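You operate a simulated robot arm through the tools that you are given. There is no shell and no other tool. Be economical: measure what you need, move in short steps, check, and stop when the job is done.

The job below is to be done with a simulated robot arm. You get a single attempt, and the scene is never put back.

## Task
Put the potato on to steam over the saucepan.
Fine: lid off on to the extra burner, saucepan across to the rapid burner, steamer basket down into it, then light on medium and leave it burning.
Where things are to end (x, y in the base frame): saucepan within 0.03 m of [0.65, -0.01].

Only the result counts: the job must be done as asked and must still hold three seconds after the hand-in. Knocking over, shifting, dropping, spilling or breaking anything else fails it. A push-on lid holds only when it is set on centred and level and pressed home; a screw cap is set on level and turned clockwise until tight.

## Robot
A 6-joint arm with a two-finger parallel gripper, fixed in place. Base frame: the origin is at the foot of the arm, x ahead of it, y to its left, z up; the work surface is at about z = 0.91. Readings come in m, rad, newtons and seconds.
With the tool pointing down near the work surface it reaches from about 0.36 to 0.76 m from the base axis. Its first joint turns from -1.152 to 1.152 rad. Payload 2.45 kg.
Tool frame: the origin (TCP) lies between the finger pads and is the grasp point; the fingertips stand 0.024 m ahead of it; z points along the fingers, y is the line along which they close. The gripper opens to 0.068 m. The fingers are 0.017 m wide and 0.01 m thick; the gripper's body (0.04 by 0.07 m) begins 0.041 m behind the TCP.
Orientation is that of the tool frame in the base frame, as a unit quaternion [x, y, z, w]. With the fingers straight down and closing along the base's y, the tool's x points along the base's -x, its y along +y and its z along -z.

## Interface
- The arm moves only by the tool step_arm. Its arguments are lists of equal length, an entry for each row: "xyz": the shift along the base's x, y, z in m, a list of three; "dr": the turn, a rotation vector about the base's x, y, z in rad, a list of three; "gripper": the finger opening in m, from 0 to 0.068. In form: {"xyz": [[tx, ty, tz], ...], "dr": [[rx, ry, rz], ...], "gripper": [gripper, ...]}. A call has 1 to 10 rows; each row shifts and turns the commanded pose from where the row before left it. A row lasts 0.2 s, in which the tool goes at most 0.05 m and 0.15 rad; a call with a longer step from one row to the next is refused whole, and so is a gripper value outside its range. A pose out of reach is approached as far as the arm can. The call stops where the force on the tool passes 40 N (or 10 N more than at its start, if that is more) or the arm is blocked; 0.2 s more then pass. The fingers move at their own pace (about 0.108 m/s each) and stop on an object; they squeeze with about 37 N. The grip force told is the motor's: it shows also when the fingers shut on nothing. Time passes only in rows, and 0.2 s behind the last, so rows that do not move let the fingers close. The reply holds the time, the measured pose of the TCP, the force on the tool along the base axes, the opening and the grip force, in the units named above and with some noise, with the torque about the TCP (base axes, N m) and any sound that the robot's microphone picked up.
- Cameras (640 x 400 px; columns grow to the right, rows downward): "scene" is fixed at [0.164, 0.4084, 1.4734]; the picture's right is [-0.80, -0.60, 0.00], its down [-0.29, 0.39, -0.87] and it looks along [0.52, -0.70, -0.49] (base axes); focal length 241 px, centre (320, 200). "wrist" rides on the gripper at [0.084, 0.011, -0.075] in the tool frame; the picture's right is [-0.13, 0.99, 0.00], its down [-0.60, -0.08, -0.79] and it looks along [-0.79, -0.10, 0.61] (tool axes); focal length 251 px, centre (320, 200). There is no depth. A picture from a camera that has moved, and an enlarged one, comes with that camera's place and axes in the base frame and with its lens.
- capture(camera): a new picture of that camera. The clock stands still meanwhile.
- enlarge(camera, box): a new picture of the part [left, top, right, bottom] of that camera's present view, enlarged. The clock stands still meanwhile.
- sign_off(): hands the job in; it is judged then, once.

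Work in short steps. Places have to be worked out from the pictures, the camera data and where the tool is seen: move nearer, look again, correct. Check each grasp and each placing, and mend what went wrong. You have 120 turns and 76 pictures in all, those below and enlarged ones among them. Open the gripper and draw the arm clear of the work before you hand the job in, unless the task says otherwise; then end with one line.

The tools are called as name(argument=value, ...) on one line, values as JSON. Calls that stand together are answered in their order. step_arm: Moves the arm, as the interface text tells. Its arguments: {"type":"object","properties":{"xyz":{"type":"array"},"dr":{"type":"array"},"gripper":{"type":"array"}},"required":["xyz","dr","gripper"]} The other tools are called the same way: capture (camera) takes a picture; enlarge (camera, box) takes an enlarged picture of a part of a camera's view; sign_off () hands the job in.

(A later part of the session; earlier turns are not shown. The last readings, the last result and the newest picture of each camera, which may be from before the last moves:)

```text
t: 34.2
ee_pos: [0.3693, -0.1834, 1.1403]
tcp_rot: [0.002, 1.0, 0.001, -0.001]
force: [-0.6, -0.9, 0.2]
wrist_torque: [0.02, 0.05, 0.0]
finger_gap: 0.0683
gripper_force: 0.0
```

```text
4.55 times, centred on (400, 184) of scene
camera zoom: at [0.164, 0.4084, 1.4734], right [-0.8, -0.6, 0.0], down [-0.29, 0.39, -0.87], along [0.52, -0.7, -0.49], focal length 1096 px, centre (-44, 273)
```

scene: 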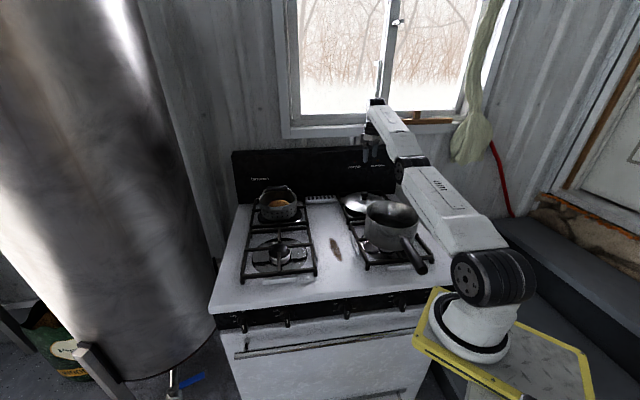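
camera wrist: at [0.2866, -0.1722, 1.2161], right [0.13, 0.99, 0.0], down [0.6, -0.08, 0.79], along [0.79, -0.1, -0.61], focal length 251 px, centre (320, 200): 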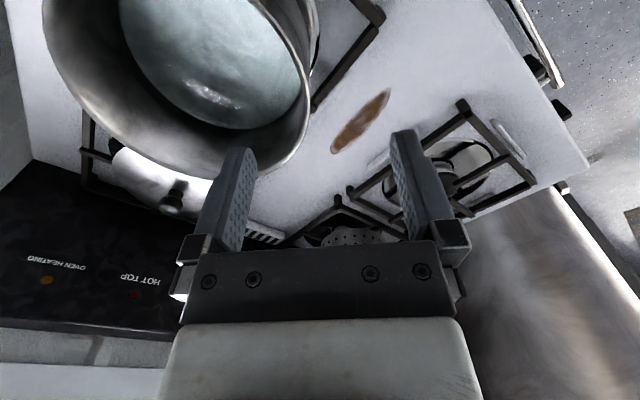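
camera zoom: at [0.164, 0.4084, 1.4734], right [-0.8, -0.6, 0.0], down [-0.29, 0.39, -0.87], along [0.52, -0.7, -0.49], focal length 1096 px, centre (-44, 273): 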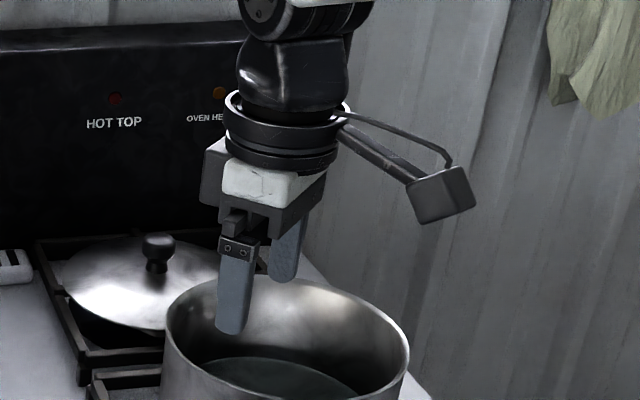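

The rim's +y wall is near y≈-0.185, between the fingers. Descending astride it.

step_arm(xyz=[[0, -0.001, -0.04], [0, 0, -0.04], [0, 0, -0.025]], dr=[[0, 0, 0], [0, 0, 0], [0, 0, 0]], gripper=[0.068, 0.068, 0.068])

capture(camera="wrist")

enlarge(camera="scene", box=[330, 150, 470, 238])

```text
t: 35.0
ee_pos: [0.3696, -0.1815, 1.034]
tcp_rot: [0.0, 1.0, 0.0, 0.0]
force: [1.0, 0.0, 0.0]
wrist_torque: [0.01, -0.03, -0.01]
finger_gap: 0.068
gripper_force: 0.2
```

```text
41 pictures are left
camera wrist: at [0.2866, -0.1704, 1.1095], right [0.13, 0.99, 0.0], down [0.6, -0.08, 0.79], along [0.79, -0.1, -0.61], focal length 251 px, centre (320, 200)
```

wrist: 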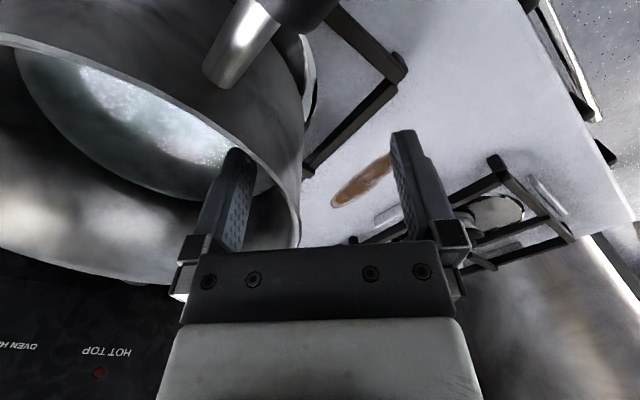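

```text
4.55 times, centred on (400, 194) of scene
camera zoom: at [0.164, 0.4084, 1.4734], right [-0.8, -0.6, 0.0], down [-0.29, 0.39, -0.87], along [0.52, -0.7, -0.49], focal length 1096 px, centre (-44, 227)
```

zoom: 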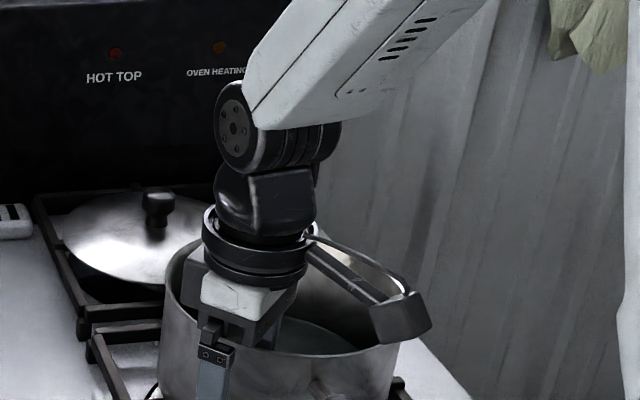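

Fingers are astride the wall, which is nearer y≈-0.195. I'll shift a little, lower a bit more and close.

step_arm(xyz=[[0.006, -0.012, 0], [0, 0, -0.015], [0, 0, 0], [0, 0, 0], [0, 0, 0]], dr=[[0, 0, 0], [0, 0, 0], [0, 0, 0], [0, 0, 0], [0, 0, 0]], gripper=[0.068, 0.068, 0.0, 0.0, 0.0])

capture(camera="wrist")

```text
t: 36.2
ee_pos: [0.3758, -0.194, 1.0219]
tcp_rot: [0.0, 1.0, 0.001, 0.0]
force: [-2.7, -1.8, 2.6]
wrist_torque: [-1.33, 0.23, -0.51]
finger_gap: 0.0059
gripper_force: 28.2
```

```text
39 pictures are left
camera wrist: at [0.2928, -0.1831, 1.0966], right [0.13, 0.99, 0.0], down [0.6, -0.08, 0.79], along [0.79, -0.1, -0.61], focal length 251 px, centre (320, 200)
```

wrist: 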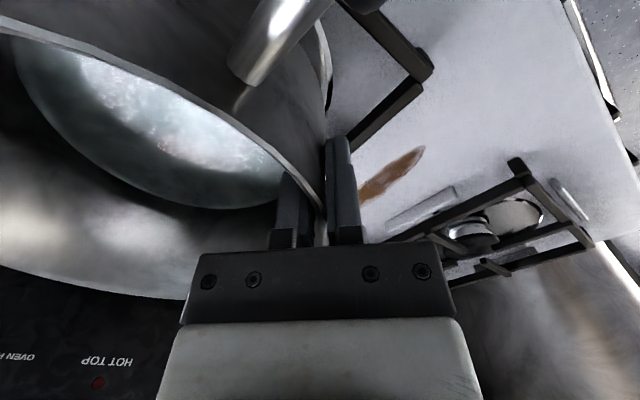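

The wall is gripped. Test lift of 6 mm to see the load.

step_arm(xyz=[[0, 0, 0.003], [0, 0, 0.003], [0, 0, 0]], dr=[[0, 0, 0], [0, 0, 0], [0, 0, 0]], gripper=[0.0, 0.0, 0.0])

```text
t: 37.0
ee_pos: [0.3756, -0.1925, 1.0258]
tcp_rot: [-0.001, 1.0, 0.002, -0.002]
force: [0.3, 0.5, -7.2]
wrist_torque: [0.21, -0.27, 0.04]
finger_gap: 0.0028
gripper_force: 26.6
```

step_arm(xyz=[[0, 0, 0.004], [0, 0, 0.005], [0, 0, 0.005], [0, 0, 0]], dr=[[0, 0, 0], [0, 0, 0], [0, 0, 0], [0, 0, 0]], gripper=[0.0, 0.0, 0.0, 0.0])

enlarge(camera="scene", box=[330, 160, 450, 290])

```text
t: 38.0
ee_pos: [0.3769, -0.1934, 1.0416]
tcp_rot: [0.0, 1.0, 0.003, 0.0]
force: [0.3, 0.2, -13.1]
wrist_torque: [0.86, 0.08, -0.01]
finger_gap: 0.0029
gripper_force: 26.9
```

```text
3.08 times, centred on (390, 225) of scene
camera zoom: at [0.1641, 0.4083, 1.4734], right [-0.8, -0.6, 0.0], down [-0.29, 0.39, -0.87], along [0.52, -0.7, -0.49], focal length 742 px, centre (105, 123)
```

zoom: 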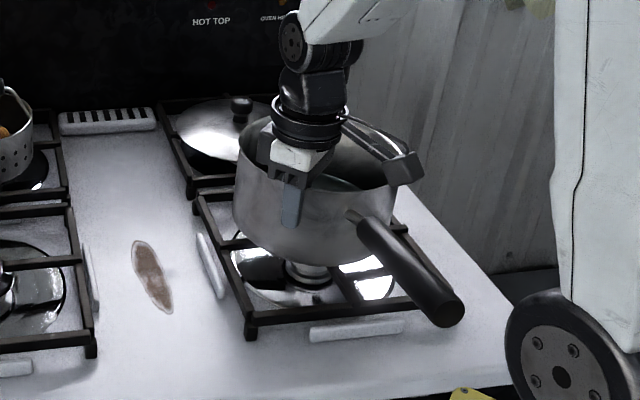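

The pan is up: 13 N, level and held. Raising a bit more and carrying it slowly towards the rapid burner.

step_arm(xyz=[[0, 0, 0.008], [0, 0, 0.01], [0.003, 0.003, 0.008], [0.007, 0.007, 0], [0.012, 0.012, 0], [0.015, 0.015, 0], [0.015, 0.015, 0], [0.015, 0.015, 0], [0.015, 0.015, 0], [0.015, 0.015, 0]], dr=[[0, 0, 0], [0, 0, 0], [0, 0, 0], [0, 0, 0], [0, 0, 0], [0, 0, 0], [0, 0, 0], [0, 0, 0], [0, 0, 0], [0, 0, 0]], gripper=[0, 0, 0, 0, 0, 0, 0, 0, 0, 0])

```text
t: 40.2
ee_pos: [0.4743, -0.0969, 1.0663]
tcp_rot: [0.0, 1.0, 0.001, 0.0]
force: [0.7, 0.2, -12.6]
wrist_torque: [0.89, 0.07, -0.01]
finger_gap: 0.0028
gripper_force: 26.7
```

Grip is steady. Continuing.

step_arm(xyz=[[0.015, 0.015, 0], [0.018, 0.017, 0], [0.018, 0.017, 0], [0.018, 0.017, 0], [0.018, 0.017, 0], [0.018, 0.017, 0], [0.018, 0.017, 0], [0.018, 0.017, 0], [0.015, 0.015, 0], [0.008, 0.008, 0]], dr=[[0, 0, 0], [0, 0, 0], [0, 0, 0], [0, 0, 0], [0, 0, 0], [0, 0, 0], [0, 0, 0], [0, 0, 0], [0, 0, 0], [0, 0, 0]], gripper=[0, 0, 0, 0, 0, 0, 0, 0, 0, 0])

enlarge(camera="scene", box=[220, 170, 400, 300])

capture(camera="wrist")

```text
t: 42.4
ee_pos: [0.6373, 0.0603, 1.066]
tcp_rot: [0.0, 1.0, 0.001, -0.001]
force: [0.0, -0.8, -12.0]
wrist_torque: [0.85, 0.06, -0.01]
finger_gap: 0.003
gripper_force: 26.6
```

```text
3.08 times, centred on (310, 235) of scene
camera zoom: at [0.1642, 0.4084, 1.4733], right [-0.8, -0.6, 0.0], down [-0.29, 0.39, -0.87], along [0.52, -0.7, -0.49], focal length 742 px, centre (351, 92)
```

zoom: 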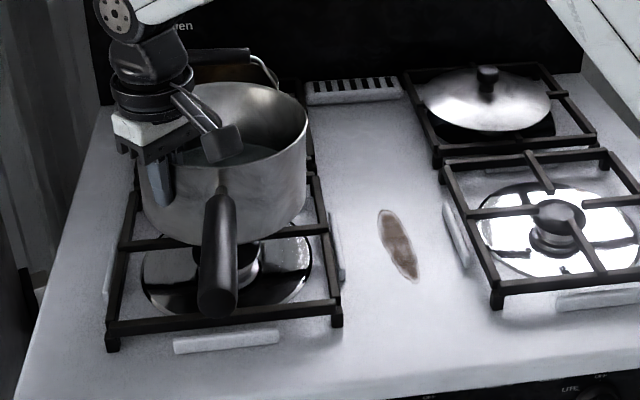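

```text
36 pictures are left
camera wrist: at [0.5546, 0.071, 1.1411], right [0.13, 0.99, 0.0], down [0.61, -0.08, 0.79], along [0.79, -0.1, -0.61], focal length 251 px, centre (320, 200)
```

wrist: 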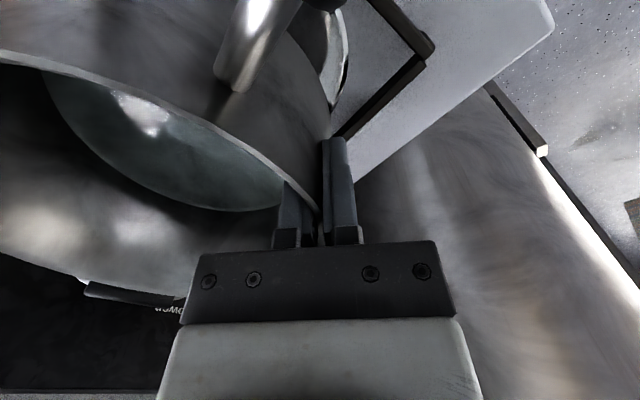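

The pan centre is about (0.643, -0.027). I'll nudge it (+0.006, +0.018) and lower.

step_arm(xyz=[[0.003, 0.009, 0], [0.003, 0.009, 0], [0, 0, -0.01], [0, 0, -0.01], [0, 0, -0.006], [0, 0, -0.005], [0, 0, -0.004], [0, 0, -0.004]], dr=[[0, 0, 0], [0, 0, 0], [0, 0, 0], [0, 0, 0], [0, 0, 0], [0, 0, 0], [0, 0, 0], [0, 0, 0]], gripper=[0, 0, 0, 0, 0, 0, 0, 0])

```text
t: 44.2
ee_pos: [0.6427, 0.0778, 1.027]
tcp_rot: [0.0, 1.0, 0.001, -0.001]
force: [-0.2, 0.6, -11.9]
wrist_torque: [0.87, 0.04, -0.01]
finger_gap: 0.0027
gripper_force: 26.4
```

Still fully carried; contact should come in the next few millimetres.

step_arm(xyz=[[0, 0, -0.003], [0, 0, -0.002], [0, 0, -0.002], [0, 0, 0]], dr=[[0, 0, 0], [0, 0, 0], [0, 0, 0], [0, 0, 0]], gripper=[0, 0, 0, 0])

enlarge(camera="scene", box=[220, 170, 400, 300])

```text
t: 45.2
ee_pos: [0.6441, 0.0794, 1.0227]
tcp_rot: [0.0, 1.0, 0.001, 0.001]
force: [-1.0, 7.5, 6.8]
wrist_torque: [-1.29, -0.14, -0.11]
finger_gap: 0.0039
gripper_force: 27.6
```

```text
3.08 times, centred on (310, 235) of scene
camera zoom: at [0.1638, 0.4087, 1.4733], right [-0.8, -0.6, 0.0], down [-0.29, 0.39, -0.87], along [0.52, -0.7, -0.49], focal length 742 px, centre (351, 92)
```

zoom: 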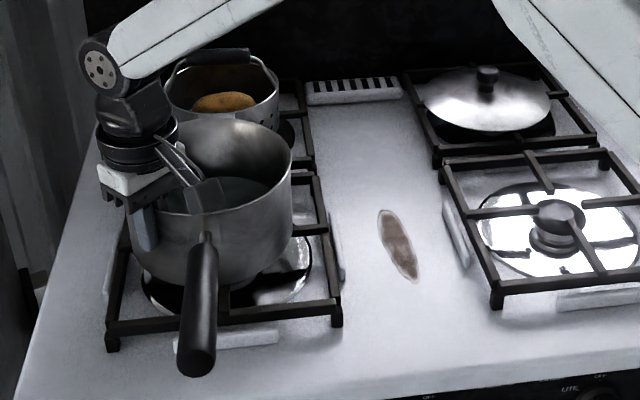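

The pan rests on the rapid-burner grate and its rim centre computes to about (0.650, -0.007). Releasing and rising.

step_arm(xyz=[[0, 0, 0.001], [0, 0, 0], [0, 0, 0], [0, 0, 0.02], [0, 0, 0.04], [0, 0, 0.04]], dr=[[0, 0, 0], [0, 0, 0], [0, 0, 0], [0, 0, 0], [0, 0, 0], [0, 0, 0]], gripper=[0.02, 0.04, 0.06, 0.06, 0.06, 0.06])

capture(camera="wrist")

enlarge(camera="scene", box=[220, 170, 400, 300])

```text
t: 46.6
ee_pos: [0.6442, 0.0766, 1.1216]
tcp_rot: [0.001, 1.0, 0.001, -0.001]
force: [-0.1, 0.8, 1.0]
wrist_torque: [0.0, 0.02, 0.0]
finger_gap: 0.0602
gripper_force: 0.1
```

```text
34 pictures are left
camera wrist: at [0.5599, 0.0873, 1.1971], right [0.13, 0.99, 0.0], down [0.6, -0.08, 0.79], along [0.79, -0.1, -0.61], focal length 251 px, centre (320, 200)
```

wrist: 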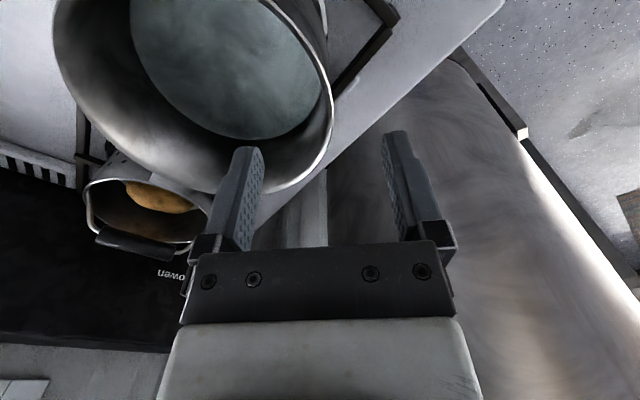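

```text
3.08 times, centred on (310, 235) of scene
camera zoom: at [0.1639, 0.4084, 1.4734], right [-0.8, -0.6, 0.0], down [-0.29, 0.39, -0.87], along [0.52, -0.7, -0.49], focal length 742 px, centre (351, 92)
```

zoom: 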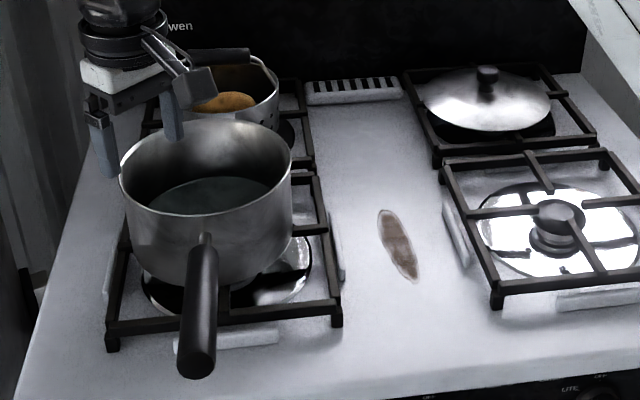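

The pan is placed. The basket's grip bar triangulates to about (0.79, -0.163, 1.062), running along (0.77, 0.64), and a vertical tool can't reach that far. So I'll yaw to match the bar and tilt the fingers outward, starting from a safe spot inward.

step_arm(xyz=[[-0.01, -0.02, 0.02], [-0.012, -0.025, 0.015], [-0.012, -0.025, 0.01], [-0.012, -0.025, 0.01], [-0.012, -0.02, 0], [-0.006, -0.01, 0], [0, 0, 0], [0, 0, 0], [0, 0, 0], [0, 0, 0]], dr=[[0, 0, 0.12], [0, 0, 0.12], [0, 0, 0.12], [0, 0, 0.12], [0, 0, 0.12], [0, 0, 0.12], [-0.068, -0.122, 0], [-0.068, -0.122, 0], [-0.068, -0.122, 0], [-0.068, -0.122, 0]], gripper=[0.06, 0.06, 0.06, 0.06, 0.06, 0.06, 0.06, 0.06, 0.06, 0.06])

step_arm(xyz=[[0.02, -0.01, 0]], dr=[[-0.068, -0.122, 0]], gripper=[0.06])

capture(camera="wrist")

capture(camera="scene")

```text
t: 48.8
ee_pos: [0.5785, -0.0474, 1.177]
tcp_rot: [-0.339, 0.9, -0.21, 0.178]
force: [0.5, 0.5, 0.1]
wrist_torque: [0.0, 0.03, 0.0]
finger_gap: 0.0601
gripper_force: 0.1
```

```text
t: 49.2
ee_pos: [0.5992, -0.0564, 1.1768]
tcp_rot: [-0.331, 0.88, -0.26, 0.222]
force: [0.3, 0.0, -0.5]
wrist_torque: [-0.03, -0.01, 0.0]
finger_gap: 0.0599
gripper_force: 0.0
```

```text
32 pictures are left
camera wrist: at [0.495, -0.084, 1.21], right [-0.37, 0.73, -0.57], down [0.0, 0.62, 0.79], along [0.93, 0.29, -0.23], focal length 251 px, centre (320, 200)
```

wrist: 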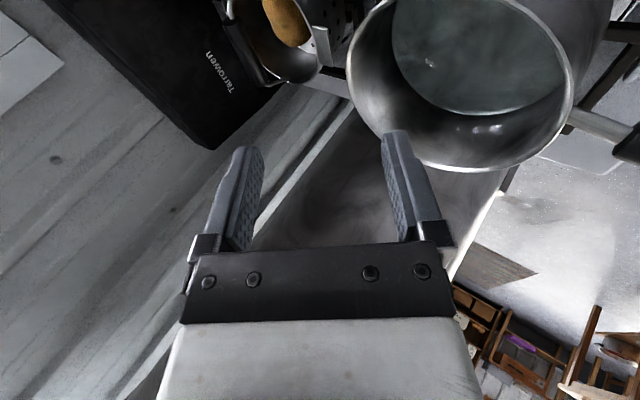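

```text
31 pictures are left
```

scene: 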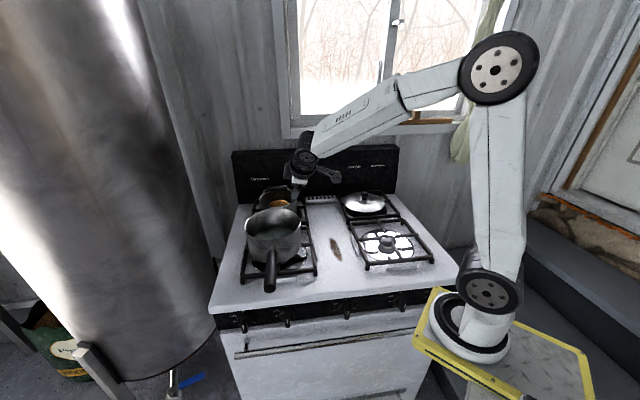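

enlarge(camera="wrist", box=[200, 0, 360, 100])

enlarge(camera="scene", box=[235, 160, 345, 228])

```text
4.00 times, centred on (280, 50) of wrist
camera zoom: at [0.495, -0.084, 1.21], right [-0.37, 0.73, -0.57], down [0.0, 0.62, 0.79], along [0.93, 0.29, -0.23], focal length 1006 px, centre (480, 800)
```

zoom: 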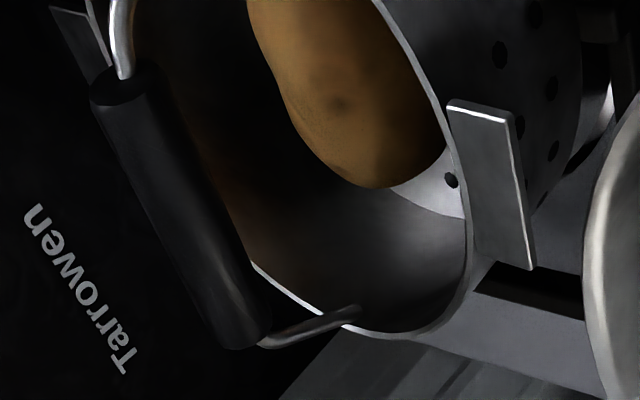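

```text
5.82 times, centred on (290, 194) of scene
camera zoom: at [0.164, 0.4084, 1.4734], right [-0.8, -0.6, 0.0], down [-0.29, 0.39, -0.87], along [0.52, -0.7, -0.49], focal length 1403 px, centre (494, 235)
```

zoom: 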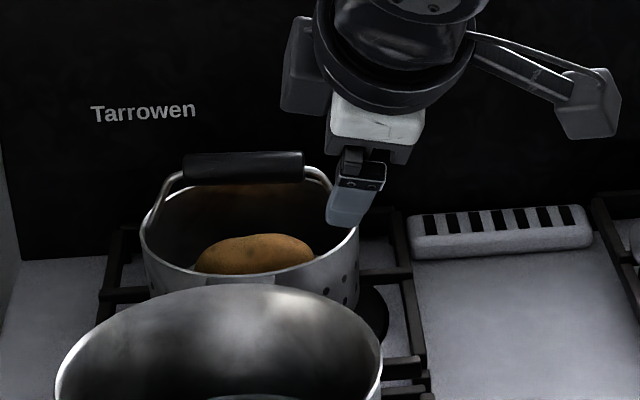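

Refined bar centre is (0.804, -0.171, 1.052), and the closing axis is perpendicular to the bar. Moving to a stand-off 8 cm back along the tool axis.

step_arm(xyz=[[0.035, -0.02, -0.01], [0.035, -0.02, -0.012], [0.035, -0.02, -0.012], [0.035, -0.018, -0.015], [0.017, -0.01, -0.011]], dr=[[0, 0, 0], [0, 0, 0], [0, 0, 0], [0, 0, 0], [0, 0, 0]], gripper=[0.058, 0.058, 0.058, 0.058, 0.058])

capture(camera="wrist")

enlarge(camera="scene", box=[235, 150, 345, 218])

```text
t: 50.4
ee_pos: [0.7575, -0.145, 1.115]
tcp_rot: [-0.331, 0.88, -0.261, 0.22]
force: [-0.1, -0.1, 0.2]
wrist_torque: [-0.02, -0.04, 0.02]
finger_gap: 0.0577
gripper_force: 0.1
```

```text
28 pictures are left
camera wrist: at [0.6534, -0.1737, 1.1484], right [-0.38, 0.73, -0.57], down [0.01, 0.62, 0.79], along [0.93, 0.29, -0.24], focal length 251 px, centre (320, 200)
```

wrist: 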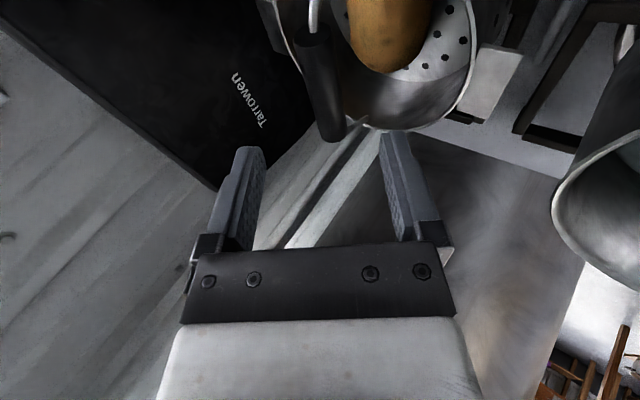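

```text
5.82 times, centred on (290, 184) of scene
camera zoom: at [0.164, 0.4084, 1.4734], right [-0.8, -0.6, 0.0], down [-0.29, 0.39, -0.87], along [0.52, -0.7, -0.49], focal length 1403 px, centre (494, 293)
```

zoom: 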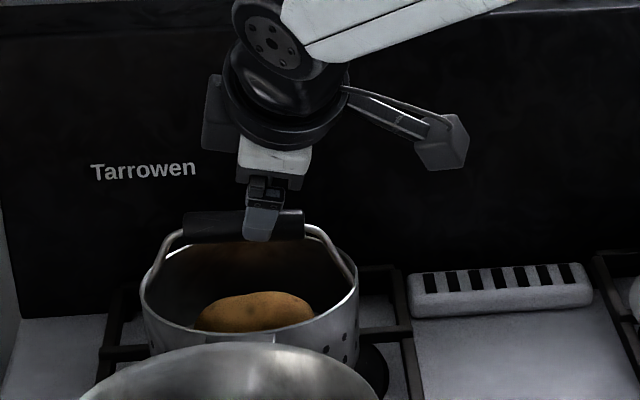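

The bar ray confirms (0.804, -0.173, 1.050). Advancing along the tool axis.

step_arm(xyz=[[0.018, -0.01, -0.024], [0.015, -0.009, -0.02], [0.01, -0.006, -0.013]], dr=[[0, 0, 0], [0, 0, 0], [0, 0, 0]], gripper=[0.058, 0.058, 0.058])

capture(camera="wrist")

```text
t: 51.2
ee_pos: [0.7996, -0.1693, 1.0584]
tcp_rot: [-0.331, 0.88, -0.26, 0.22]
force: [0.1, 0.0, 0.3]
wrist_torque: [-0.02, 0.02, 0.03]
finger_gap: 0.058
gripper_force: 0.1
```

```text
26 pictures are left
camera wrist: at [0.6961, -0.1977, 1.0923], right [-0.38, 0.73, -0.57], down [0.01, 0.62, 0.79], along [0.93, 0.29, -0.24], focal length 251 px, centre (320, 200)
```

wrist: 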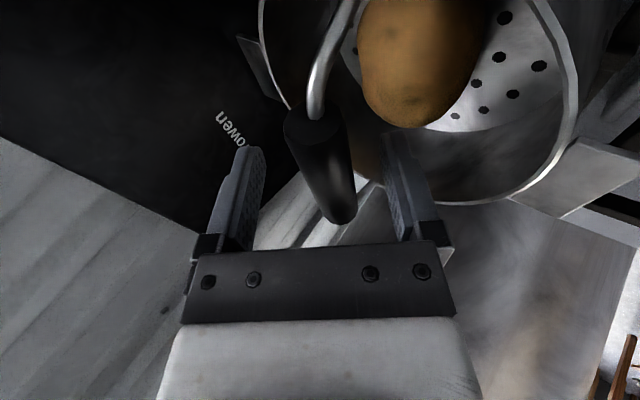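

The bar lies squarely between the pads with no contact. Closing on it.

step_arm(xyz=[[0, 0, 0], [0, 0, 0], [0, 0, 0]], dr=[[0, 0, 0], [0, 0, 0], [0, 0, 0]], gripper=[0.0, 0.0, 0.0])

step_arm(xyz=[[0, 0, 0.004], [0, 0, 0.006], [0, 0, 0.008], [0, 0, 0]], dr=[[0, 0, 0], [0, 0, 0], [0, 0, 0], [0, 0, 0]], gripper=[0.0, 0.0, 0.0, 0])

enlarge(camera="scene", box=[235, 150, 345, 218])

```text
t: 52.0
ee_pos: [0.7986, -0.1701, 1.0588]
tcp_rot: [-0.332, 0.879, -0.261, 0.221]
force: [-0.4, -0.9, 0.5]
wrist_torque: [-0.34, 0.18, -0.02]
finger_gap: 0.0208
gripper_force: 36.8
```

```text
t: 53.0
ee_pos: [0.798, -0.1707, 1.077]
tcp_rot: [-0.331, 0.88, -0.261, 0.22]
force: [1.0, -1.6, -1.9]
wrist_torque: [0.02, 0.02, -0.02]
finger_gap: 0.021
gripper_force: 37.2
```

```text
5.82 times, centred on (290, 184) of scene
camera zoom: at [0.1641, 0.4084, 1.4734], right [-0.8, -0.6, 0.0], down [-0.29, 0.39, -0.87], along [0.52, -0.7, -0.49], focal length 1403 px, centre (494, 293)
```

zoom: 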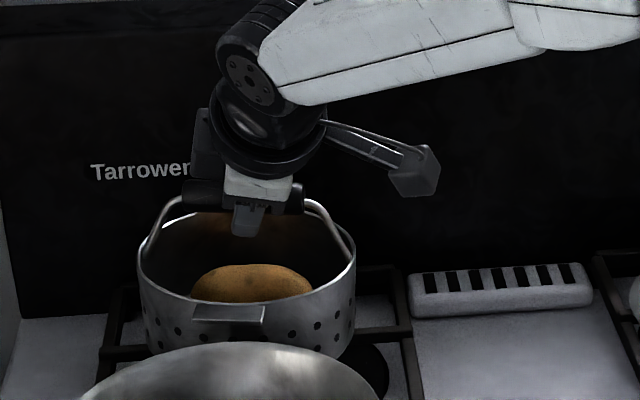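

The basket has lifted and hangs from the bar. I'll raise it above the pan rim while easing inward in -x, away from the arm's limit and clear of the pan.

step_arm(xyz=[[0, 0, 0.015], [-0.005, -0.001, 0.02], [-0.01, -0.002, 0.02], [-0.012, -0.002, 0.02], [-0.012, -0.002, 0.02], [-0.01, -0.001, 0.02], [-0.005, 0, 0.015]], dr=[[0, 0, 0], [0, 0, 0], [0, 0, 0], [0, 0, 0], [0, 0, 0], [0, 0, 0], [0, 0, 0]], gripper=[0, 0, 0, 0, 0, 0, 0])

capture(camera="scene")

```text
t: 54.6
ee_pos: [0.7433, -0.1801, 1.2074]
tcp_rot: [-0.331, 0.88, -0.26, 0.221]
force: [0.9, 0.4, -3.1]
wrist_torque: [0.0, 0.01, 0.0]
finger_gap: 0.021
gripper_force: 36.9
```

```text
24 pictures are left
```

scene: 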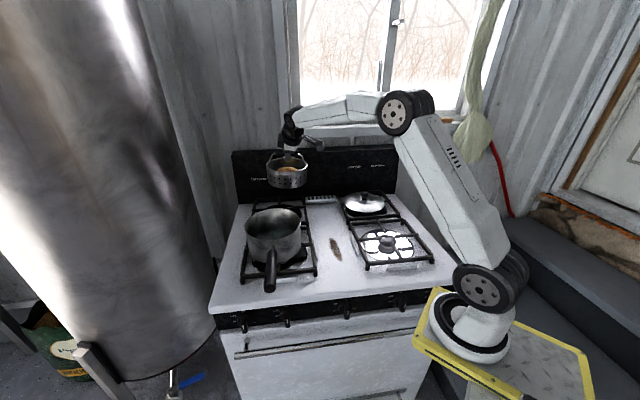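

Basket hangs level and above the rim. Carrying it slowly over the pan.

step_arm(xyz=[[-0.006, 0.01, 0], [-0.01, 0.018, 0], [-0.011, 0.02, 0], [-0.011, 0.02, 0], [-0.011, 0.02, 0], [-0.011, 0.02, 0], [-0.011, 0.02, 0], [-0.011, 0.02, 0], [-0.01, 0.019, 0], [-0.006, 0.011, 0]], dr=[[0, 0, 0], [0, 0, 0], [0, 0, 0], [0, 0, 0], [0, 0, 0], [0, 0, 0], [0, 0, 0], [0, 0, 0], [0, 0, 0], [0, 0, 0]], gripper=[0, 0, 0, 0, 0, 0, 0, 0, 0, 0])

enlarge(camera="scene", box=[200, 140, 360, 300])

capture(camera="wrist")

```text
t: 56.8
ee_pos: [0.6475, -0.0009, 1.2069]
tcp_rot: [-0.33, 0.88, -0.261, 0.219]
force: [-0.2, 0.4, -3.1]
wrist_torque: [-0.02, 0.01, -0.01]
finger_gap: 0.0212
gripper_force: 37.4
```

```text
2.50 times, centred on (280, 220) of scene
camera zoom: at [0.164, 0.4085, 1.4734], right [-0.8, -0.6, 0.0], down [-0.29, 0.39, -0.87], along [0.52, -0.7, -0.49], focal length 603 px, centre (420, 150)
```

zoom: 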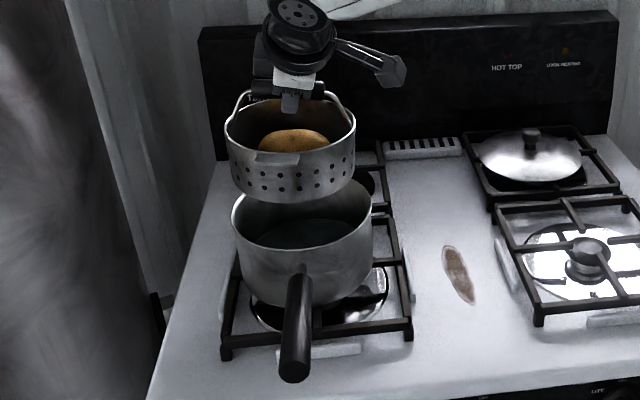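

```text
22 pictures are left
camera wrist: at [0.5434, -0.0284, 1.241], right [-0.38, 0.73, -0.57], down [0.01, 0.62, 0.79], along [0.93, 0.29, -0.24], focal length 251 px, centre (320, 200)
```

wrist: 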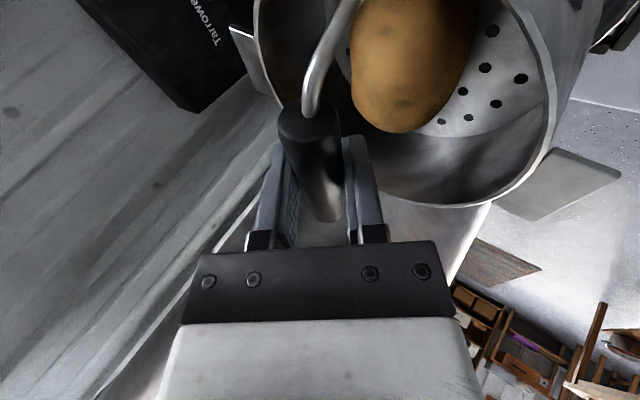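

The basket is nearly over the pan. Lowering to just above the rim and nudging slightly, then I'll check alignment close up.

step_arm(xyz=[[0.002, -0.002, -0.015], [0, 0, -0.015], [0, 0, -0.01], [0, 0, 0]], dr=[[0, 0, 0], [0, 0, 0], [0, 0, 0], [0, 0, 0]], gripper=[0, 0, 0, 0])

enlarge(camera="scene", box=[230, 160, 310, 260])

```text
t: 57.8
ee_pos: [0.6504, -0.002, 1.1674]
tcp_rot: [-0.331, 0.88, -0.26, 0.221]
force: [0.7, 0.6, -3.4]
wrist_torque: [-0.04, 0.02, -0.01]
finger_gap: 0.0209
gripper_force: 37.1
```

```text
4.00 times, centred on (270, 210) of scene
camera zoom: at [0.164, 0.4084, 1.4734], right [-0.8, -0.6, 0.0], down [-0.29, 0.39, -0.87], along [0.52, -0.7, -0.49], focal length 964 px, centre (520, 160)
```

zoom: 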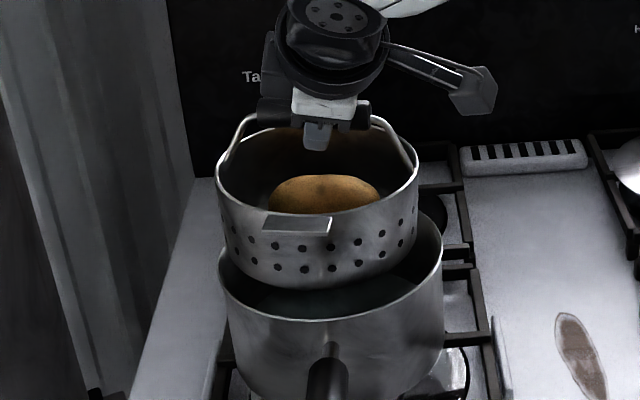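

Basket and pan agree within about 2 mm sideways and 5 mm in depth. Correcting by (+0.002, -0.004) and lowering gently in.

step_arm(xyz=[[0.002, -0.004, 0], [0, 0, -0.008], [0, 0, -0.008], [0, 0, -0.008], [0, 0, -0.006]], dr=[[0, 0, 0], [0, 0, 0], [0, 0, 0], [0, 0, 0], [0, 0, 0]], gripper=[0, 0, 0, 0, 0])

enlarge(camera="scene", box=[230, 170, 310, 270])

```text
t: 59.0
ee_pos: [0.6501, -0.0055, 1.1374]
tcp_rot: [-0.332, 0.88, -0.26, 0.22]
force: [0.1, -0.5, -2.4]
wrist_torque: [0.01, 0.01, 0.02]
finger_gap: 0.021
gripper_force: 36.3
```

```text
4.00 times, centred on (270, 220) of scene
camera zoom: at [0.164, 0.4084, 1.4734], right [-0.8, -0.6, 0.0], down [-0.29, 0.39, -0.87], along [0.52, -0.7, -0.49], focal length 964 px, centre (520, 120)
```

zoom: 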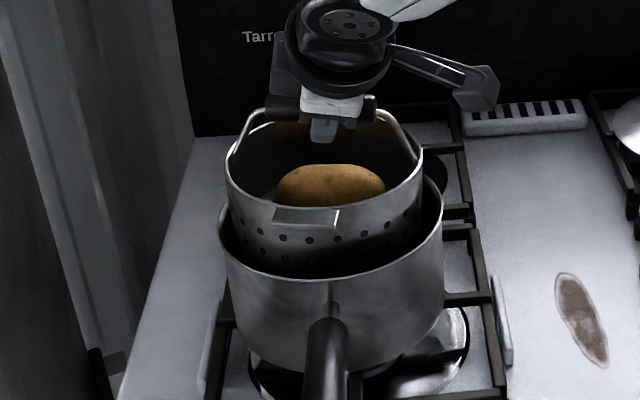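

It's entering the pan cleanly. Continuing down until the hooks rest on the rim.

step_arm(xyz=[[-0.001, -0.001, -0.006], [0, 0, -0.007], [0, 0, -0.007], [0, 0, -0.007], [0, 0, -0.005], [0, 0, -0.004]], dr=[[0, 0, 0], [0, 0, 0], [0, 0, 0], [0, 0, 0], [0, 0, 0], [0, 0, 0]], gripper=[0, 0, 0, 0, 0, 0])

enlarge(camera="scene", box=[230, 170, 310, 270])

```text
t: 60.4
ee_pos: [0.6498, -0.0065, 1.1019]
tcp_rot: [-0.331, 0.88, -0.261, 0.219]
force: [-0.4, 0.1, -2.9]
wrist_torque: [-0.05, 0.02, 0.0]
finger_gap: 0.0208
gripper_force: 36.4
```

```text
4.00 times, centred on (270, 220) of scene
camera zoom: at [0.164, 0.4084, 1.4734], right [-0.8, -0.6, 0.0], down [-0.29, 0.39, -0.87], along [0.52, -0.7, -0.49], focal length 964 px, centre (520, 120)
```

zoom: 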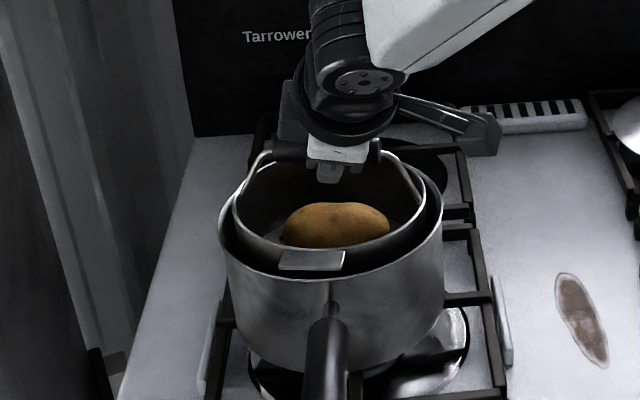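

Hooks are about a centimetre above the rim. Finishing in fine steps.

step_arm(xyz=[[0, 0, -0.003], [0, 0, -0.003], [0, 0, -0.002], [0, 0, -0.002], [0, 0, -0.002], [0, 0, 0]], dr=[[0, 0, 0], [0, 0, 0], [0, 0, 0], [0, 0, 0], [0, 0, 0], [0, 0, 0]], gripper=[0, 0, 0, 0, 0, 0])

```text
t: 61.8
ee_pos: [0.6502, -0.0063, 1.0941]
tcp_rot: [-0.331, 0.879, -0.262, 0.223]
force: [-10.0, 2.2, 31.4]
wrist_torque: [-0.68, 0.51, -0.33]
finger_gap: 0.0212
gripper_force: 36.5
```

Firm contact, so the basket is seated or touching. Relaxing 2 mm and looking.

step_arm(xyz=[[0, 0, 0.002], [0, 0, 0]], dr=[[0, 0, 0], [0, 0, 0]], gripper=[0, 0])

enlarge(camera="scene", box=[240, 185, 304, 265])

capture(camera="wrist")

```text
t: 62.4
ee_pos: [0.6507, -0.0062, 1.0938]
tcp_rot: [-0.33, 0.879, -0.262, 0.221]
force: [1.9, -3.3, 21.1]
wrist_torque: [-0.4, 0.18, 0.41]
finger_gap: 0.0211
gripper_force: 37.2
```

```text
5.00 times, centred on (272, 225) of scene
camera zoom: at [0.1636, 0.4084, 1.4734], right [-0.8, -0.6, 0.0], down [-0.29, 0.39, -0.87], along [0.52, -0.7, -0.49], focal length 1206 px, centre (560, 75)
```

zoom: 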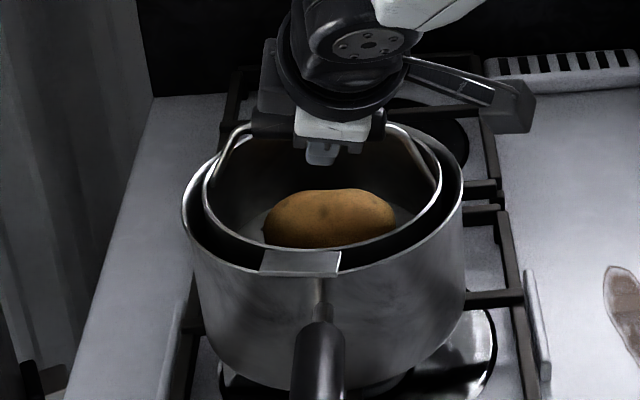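

```text
17 pictures are left
camera wrist: at [0.5473, -0.0346, 1.1261], right [-0.37, 0.73, -0.57], down [0.0, 0.62, 0.79], along [0.93, 0.29, -0.23], focal length 251 px, centre (320, 200)
```

wrist: 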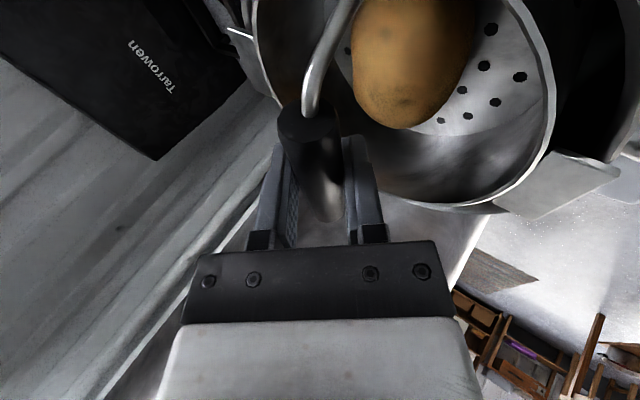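

The hooks rest on the rim and the basket is level. Unloading the rest of the force, then opening and backing off along the tool axis.

step_arm(xyz=[[0, 0, 0.001], [0, 0, 0.001]], dr=[[0, 0, 0], [0, 0, 0]], gripper=[0, 0])

```text
t: 63.0
ee_pos: [0.6498, -0.0052, 1.0918]
tcp_rot: [-0.331, 0.88, -0.26, 0.219]
force: [4.3, -1.6, 10.2]
wrist_torque: [-0.15, -0.02, 0.15]
finger_gap: 0.0212
gripper_force: 37.0
```

step_arm(xyz=[[0, 0, 0.001], [0, 0, 0], [0, 0, 0], [-0.008, 0.004, 0.011], [-0.017, 0.009, 0.023], [-0.02, 0.011, 0.028], [-0.02, 0.011, 0.028]], dr=[[0, 0, 0], [0, 0, 0], [0, 0, 0], [0, 0, 0], [0, 0, 0], [0, 0, 0], [0, 0, 0]], gripper=[0.03, 0.045, 0.058, 0.058, 0.058, 0.058, 0.058])

enlarge(camera="scene", box=[220, 160, 340, 340])

```text
t: 64.6
ee_pos: [0.5863, 0.0281, 1.1838]
tcp_rot: [-0.331, 0.88, -0.261, 0.219]
force: [-0.3, -0.5, -0.2]
wrist_torque: [0.05, 0.01, 0.0]
finger_gap: 0.0579
gripper_force: 0.0
```

```text
2.22 times, centred on (280, 250) of scene
camera zoom: at [0.164, 0.4084, 1.4734], right [-0.8, -0.6, 0.0], down [-0.29, 0.39, -0.87], along [0.52, -0.7, -0.49], focal length 536 px, centre (409, 89)
```

zoom: 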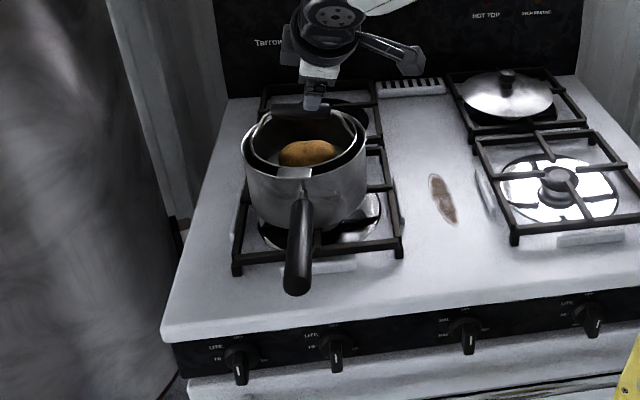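

The basket is seated. Next the RAPID knob, which I triangulate to about (0.599, 0.188, 0.83), with the panel facing (-0.69, 0.72). I'll untilt, swing round to the front and yaw the tool.

step_arm(xyz=[[-0.02, 0.02, 0.01], [-0.022, 0.03, 0], [-0.022, 0.032, 0], [-0.022, 0.032, 0], [-0.022, 0.032, 0], [-0.022, 0.032, 0], [-0.022, 0.032, 0], [-0.02, 0.032, 0], [-0.02, 0.032, 0], [-0.02, 0.03, 0]], dr=[[0.068, 0.122, 0], [0.068, 0.122, 0], [0.068, 0.122, 0], [0.068, 0.122, 0], [0.068, 0.122, 0], [0, 0, -0.14], [0, 0, -0.14], [0, 0, -0.14], [0, 0, -0.14], [0, 0, -0.14]], gripper=[0.058, 0.058, 0.058, 0.058, 0.058, 0.058, 0.058, 0.058, 0.058, 0.058])

```text
t: 66.8
ee_pos: [0.3738, 0.3342, 1.1934]
tcp_rot: [-0.009, 1.0, 0.001, -0.001]
force: [-0.4, 0.1, 0.1]
wrist_torque: [-0.01, 0.02, 0.01]
finger_gap: 0.0578
gripper_force: 0.1
```

step_arm(xyz=[[0.005, 0.01, -0.015], [0.005, 0.01, -0.015], [0.005, 0.01, -0.015], [0.005, 0.01, -0.015], [0.005, 0.01, -0.015], [0.005, 0.01, -0.015], [0, 0, 0], [0, 0, 0], [0, 0, 0], [0, 0, 0]], dr=[[0, 0, -0.132], [0, 0, -0.132], [0, 0, -0.132], [0, 0, -0.132], [0, 0, -0.132], [0, 0, -0.132], [-0.1, -0.096, 0], [-0.1, -0.096, 0], [-0.1, -0.096, 0], [-0.1, -0.096, 0]], gripper=[0.058, 0.058, 0.058, 0.058, 0.058, 0.058, 0.058, 0.058, 0.058, 0.058])

```text
t: 69.0
ee_pos: [0.4034, 0.3919, 1.1038]
tcp_rot: [0.362, 0.891, -0.111, 0.251]
force: [-0.8, 0.7, -0.3]
wrist_torque: [0.03, 0.01, 0.04]
finger_gap: 0.0578
gripper_force: 0.1
```

step_arm(xyz=[[0, 0, -0.02], [0, 0, -0.025], [0, 0, -0.025], [0, 0, -0.025], [0, 0, -0.025], [0, 0, -0.025], [0, 0, -0.02]], dr=[[-0.1, -0.096, 0], [-0.1, -0.096, 0], [-0.1, -0.096, 0], [-0.1, -0.096, 0], [-0.1, -0.096, 0], [-0.1, -0.096, 0], [-0.1, -0.096, 0]], gripper=[0.058, 0.058, 0.058, 0.058, 0.058, 0.058, 0.058])

capture(camera="wrist")

capture(camera="scene")

```text
t: 70.6
ee_pos: [0.4742, 0.3564, 0.9385]
tcp_rot: [0.271, 0.67, -0.28, 0.632]
force: [0.5, 0.7, -0.1]
wrist_torque: [0.0, 0.01, 0.02]
finger_gap: 0.0583
gripper_force: 0.0
out of reach, approached as far as the arm can: row 1, 2, 3, 4, 5, 6
```

```text
15 pictures are left
camera wrist: at [0.4255, 0.4195, 0.8587], right [0.72, 0.69, 0.1], down [-0.57, 0.51, 0.64], along [0.39, -0.52, 0.76], focal length 251 px, centre (320, 200)
```

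wrist: 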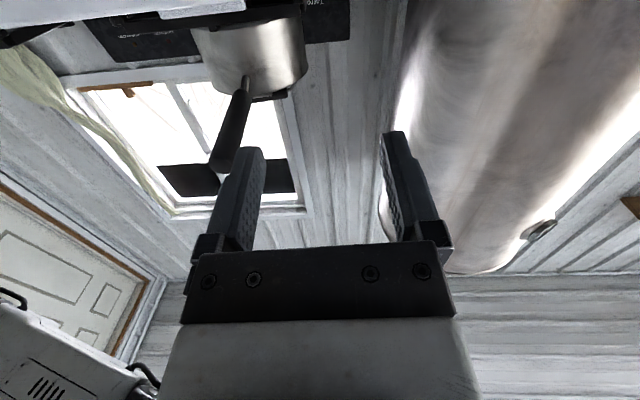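

```text
14 pictures are left
```

scene: 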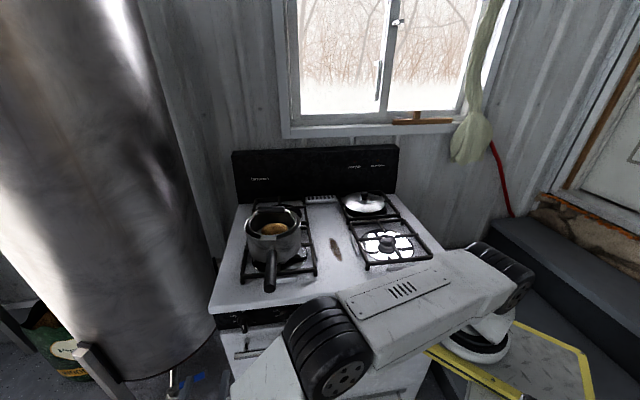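

The tool is horizontal and facing the panel; the early flags were the first-joint limit. I'll line up with the knob height and lateral position, 10 cm out.

step_arm(xyz=[[0, -0.01, -0.035], [0.0, -0.015, -0.035], [0.005, -0.02, -0.025], [0.02, -0.02, -0.01], [0.02, -0.02, -0.002], [0.01, -0.01, 0]], dr=[[0, 0, 0], [0, 0, 0], [0, 0, 0], [0, 0, 0], [0, 0, 0], [0, 0, 0]], gripper=[0.05, 0.05, 0.05, 0.05, 0.05, 0.05])

enlarge(camera="scene", box=[200, 290, 320, 400])

```text
t: 72.0
ee_pos: [0.5279, 0.264, 0.8308]
tcp_rot: [0.271, 0.671, -0.28, 0.631]
force: [-0.4, -0.1, -0.5]
wrist_torque: [-0.01, 0.05, 0.01]
finger_gap: 0.05
gripper_force: 0.1
```

```text
3.64 times, centred on (260, 345) of scene
camera zoom: at [0.164, 0.4084, 1.4734], right [-0.8, -0.6, 0.0], down [-0.29, 0.39, -0.87], along [0.52, -0.7, -0.49], focal length 877 px, centre (538, -327)
```

zoom: 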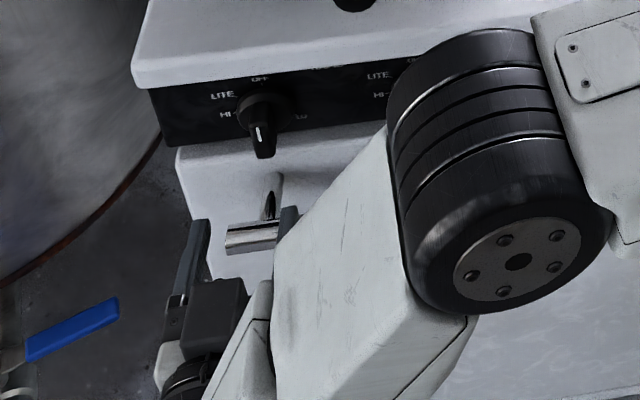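

Fingertips project exactly where expected. The knob lies at lateral ≈0.558 with its ridge about 6 cm ahead. Advancing astride the ridge with a small sideways correction.

step_arm(xyz=[[0.0157, -0.0183, 0], [0.0157, -0.0183, 0], [0.0105, -0.0125, 0]], dr=[[0, 0, 0], [0, 0, 0], [0, 0, 0]], gripper=[0.05, 0.05, 0.05])

enlarge(camera="scene", box=[220, 300, 290, 360])

```text
t: 72.8
ee_pos: [0.5687, 0.2129, 0.8313]
tcp_rot: [0.271, 0.671, -0.28, 0.631]
force: [-0.3, -0.3, -0.2]
wrist_torque: [0.01, 0.0, 0.0]
finger_gap: 0.05
gripper_force: 0.0
```

```text
6.67 times, centred on (255, 330) of scene
camera zoom: at [0.164, 0.4084, 1.4734], right [-0.8, -0.6, 0.0], down [-0.29, 0.39, -0.87], along [0.52, -0.7, -0.49], focal length 1608 px, centre (753, -667)
```

zoom: 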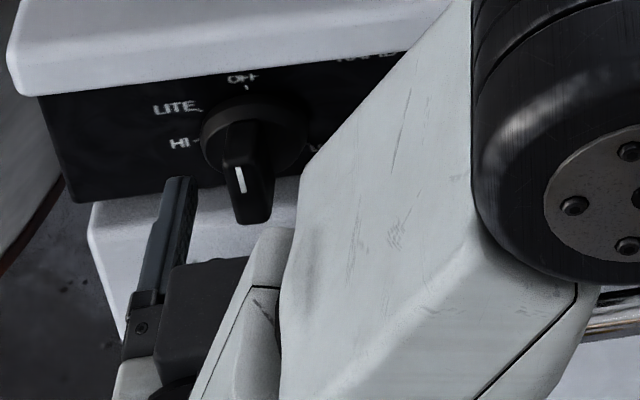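

Fingers straddle the ridge. I'll correct 5 mm sideways, go 6 mm deeper and close.

step_arm(xyz=[[0.0036, 0.0035, 0], [0.0041, -0.0043, 0], [0, 0, 0], [0, 0, 0], [0, 0, 0]], dr=[[0, 0, 0], [0, 0, 0], [0, 0, 0], [0, 0, 0], [0, 0, 0]], gripper=[0.05, 0.05, 0.0, 0.0, 0.0])

```text
t: 74.0
ee_pos: [0.5749, 0.2112, 0.8316]
tcp_rot: [0.271, 0.669, -0.284, 0.631]
force: [-29.0, -21.4, 12.4]
wrist_torque: [-0.44, -0.53, 0.19]
finger_gap: 0.0152
gripper_force: 34.5
```

Gripping a 15 mm ridge, but there's a sideways load towards -a. I'll ease that way to relieve it.

step_arm(xyz=[[-0.0015, -0.0014, 0], [-0.0015, -0.0014, 0], [0, 0, 0]], dr=[[0, 0, 0], [0, 0, 0], [0, 0, 0]], gripper=[0.0, 0.0, 0.0])

```text
t: 74.8
ee_pos: [0.5745, 0.2101, 0.832]
tcp_rot: [0.272, 0.671, -0.28, 0.63]
force: [5.5, -15.2, -7.9]
wrist_torque: [-0.19, -0.25, 0.7]
finger_gap: 0.0152
gripper_force: 35.1
```

Load is small now. Turning the knob counter-clockwise (seen from the front) a little to feel it.

step_arm(xyz=[[0, 0, 0], [0, 0, 0], [0, 0, 0]], dr=[[-0.069, 0.072, 0], [-0.069, 0.072, 0], [-0.069, 0.072, 0]], gripper=[0.0, 0.0, 0.0])

```text
t: 75.6
ee_pos: [0.574, 0.2104, 0.8314]
tcp_rot: [0.173, 0.703, -0.376, 0.579]
force: [15.3, -11.6, -11.1]
wrist_torque: [-0.03, -0.07, 0.88]
finger_gap: 0.015
gripper_force: 33.9
```

Turning freely with low torque. On to LITE.

step_arm(xyz=[[0, 0, 0], [0, 0, 0], [0, 0, 0], [0, 0, 0], [0, 0, 0]], dr=[[-0.09, 0.094, 0], [-0.09, 0.094, 0], [-0.09, 0.094, 0], [-0.09, 0.094, 0], [-0.09, 0.094, 0]], gripper=[0.0, 0.0, 0.0, 0.0, 0.0])

enlarge(camera="scene", box=[220, 220, 320, 360])

```text
t: 76.8
ee_pos: [0.5728, 0.2102, 0.8322]
tcp_rot: [-0.05, 0.716, -0.552, 0.424]
force: [15.1, -15.9, -2.8]
wrist_torque: [0.15, 0.1, 0.95]
finger_gap: 0.0152
gripper_force: 34.3
```

```text
2.86 times, centred on (270, 290) of scene
camera zoom: at [0.1644, 0.4081, 1.4734], right [-0.8, -0.6, 0.0], down [-0.29, 0.39, -0.87], along [0.52, -0.7, -0.49], focal length 689 px, centre (463, -57)
```

zoom: 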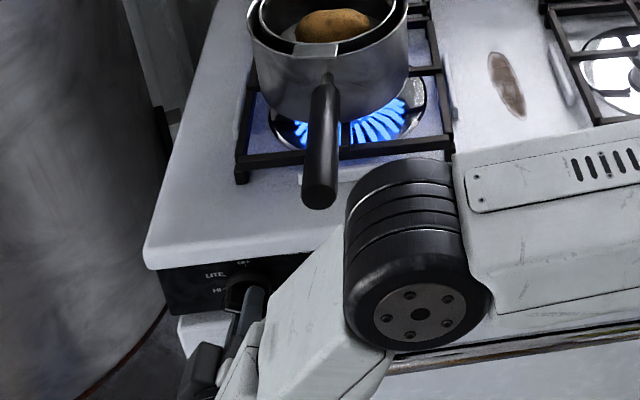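

The burner has lit at LITE. Tick positions give LITE≈57°, HI≈110° and MED≈165° from OFF, and I'm at about 54°. Continuing the turn past HI.

step_arm(xyz=[[0, 0, 0], [0, 0, 0], [0, 0, 0], [0, 0, 0], [0, 0, 0], [0, 0, 0], [0, 0, 0]], dr=[[-0.095, 0.099, 0], [-0.095, 0.099, 0], [-0.095, 0.099, 0], [-0.095, 0.099, 0], [-0.095, 0.099, 0], [-0.095, 0.099, 0], [-0.095, 0.099, 0]], gripper=[0.0, 0.0, 0.0, 0.0, 0.0, 0.0, 0.0])

```text
t: 78.4
ee_pos: [0.574, 0.2114, 0.833]
tcp_rot: [0.365, -0.6, 0.701, -0.121]
force: [6.1, -13.5, 10.6]
wrist_torque: [-0.66, -0.69, -0.63]
finger_gap: 0.0151
gripper_force: 34.6
```

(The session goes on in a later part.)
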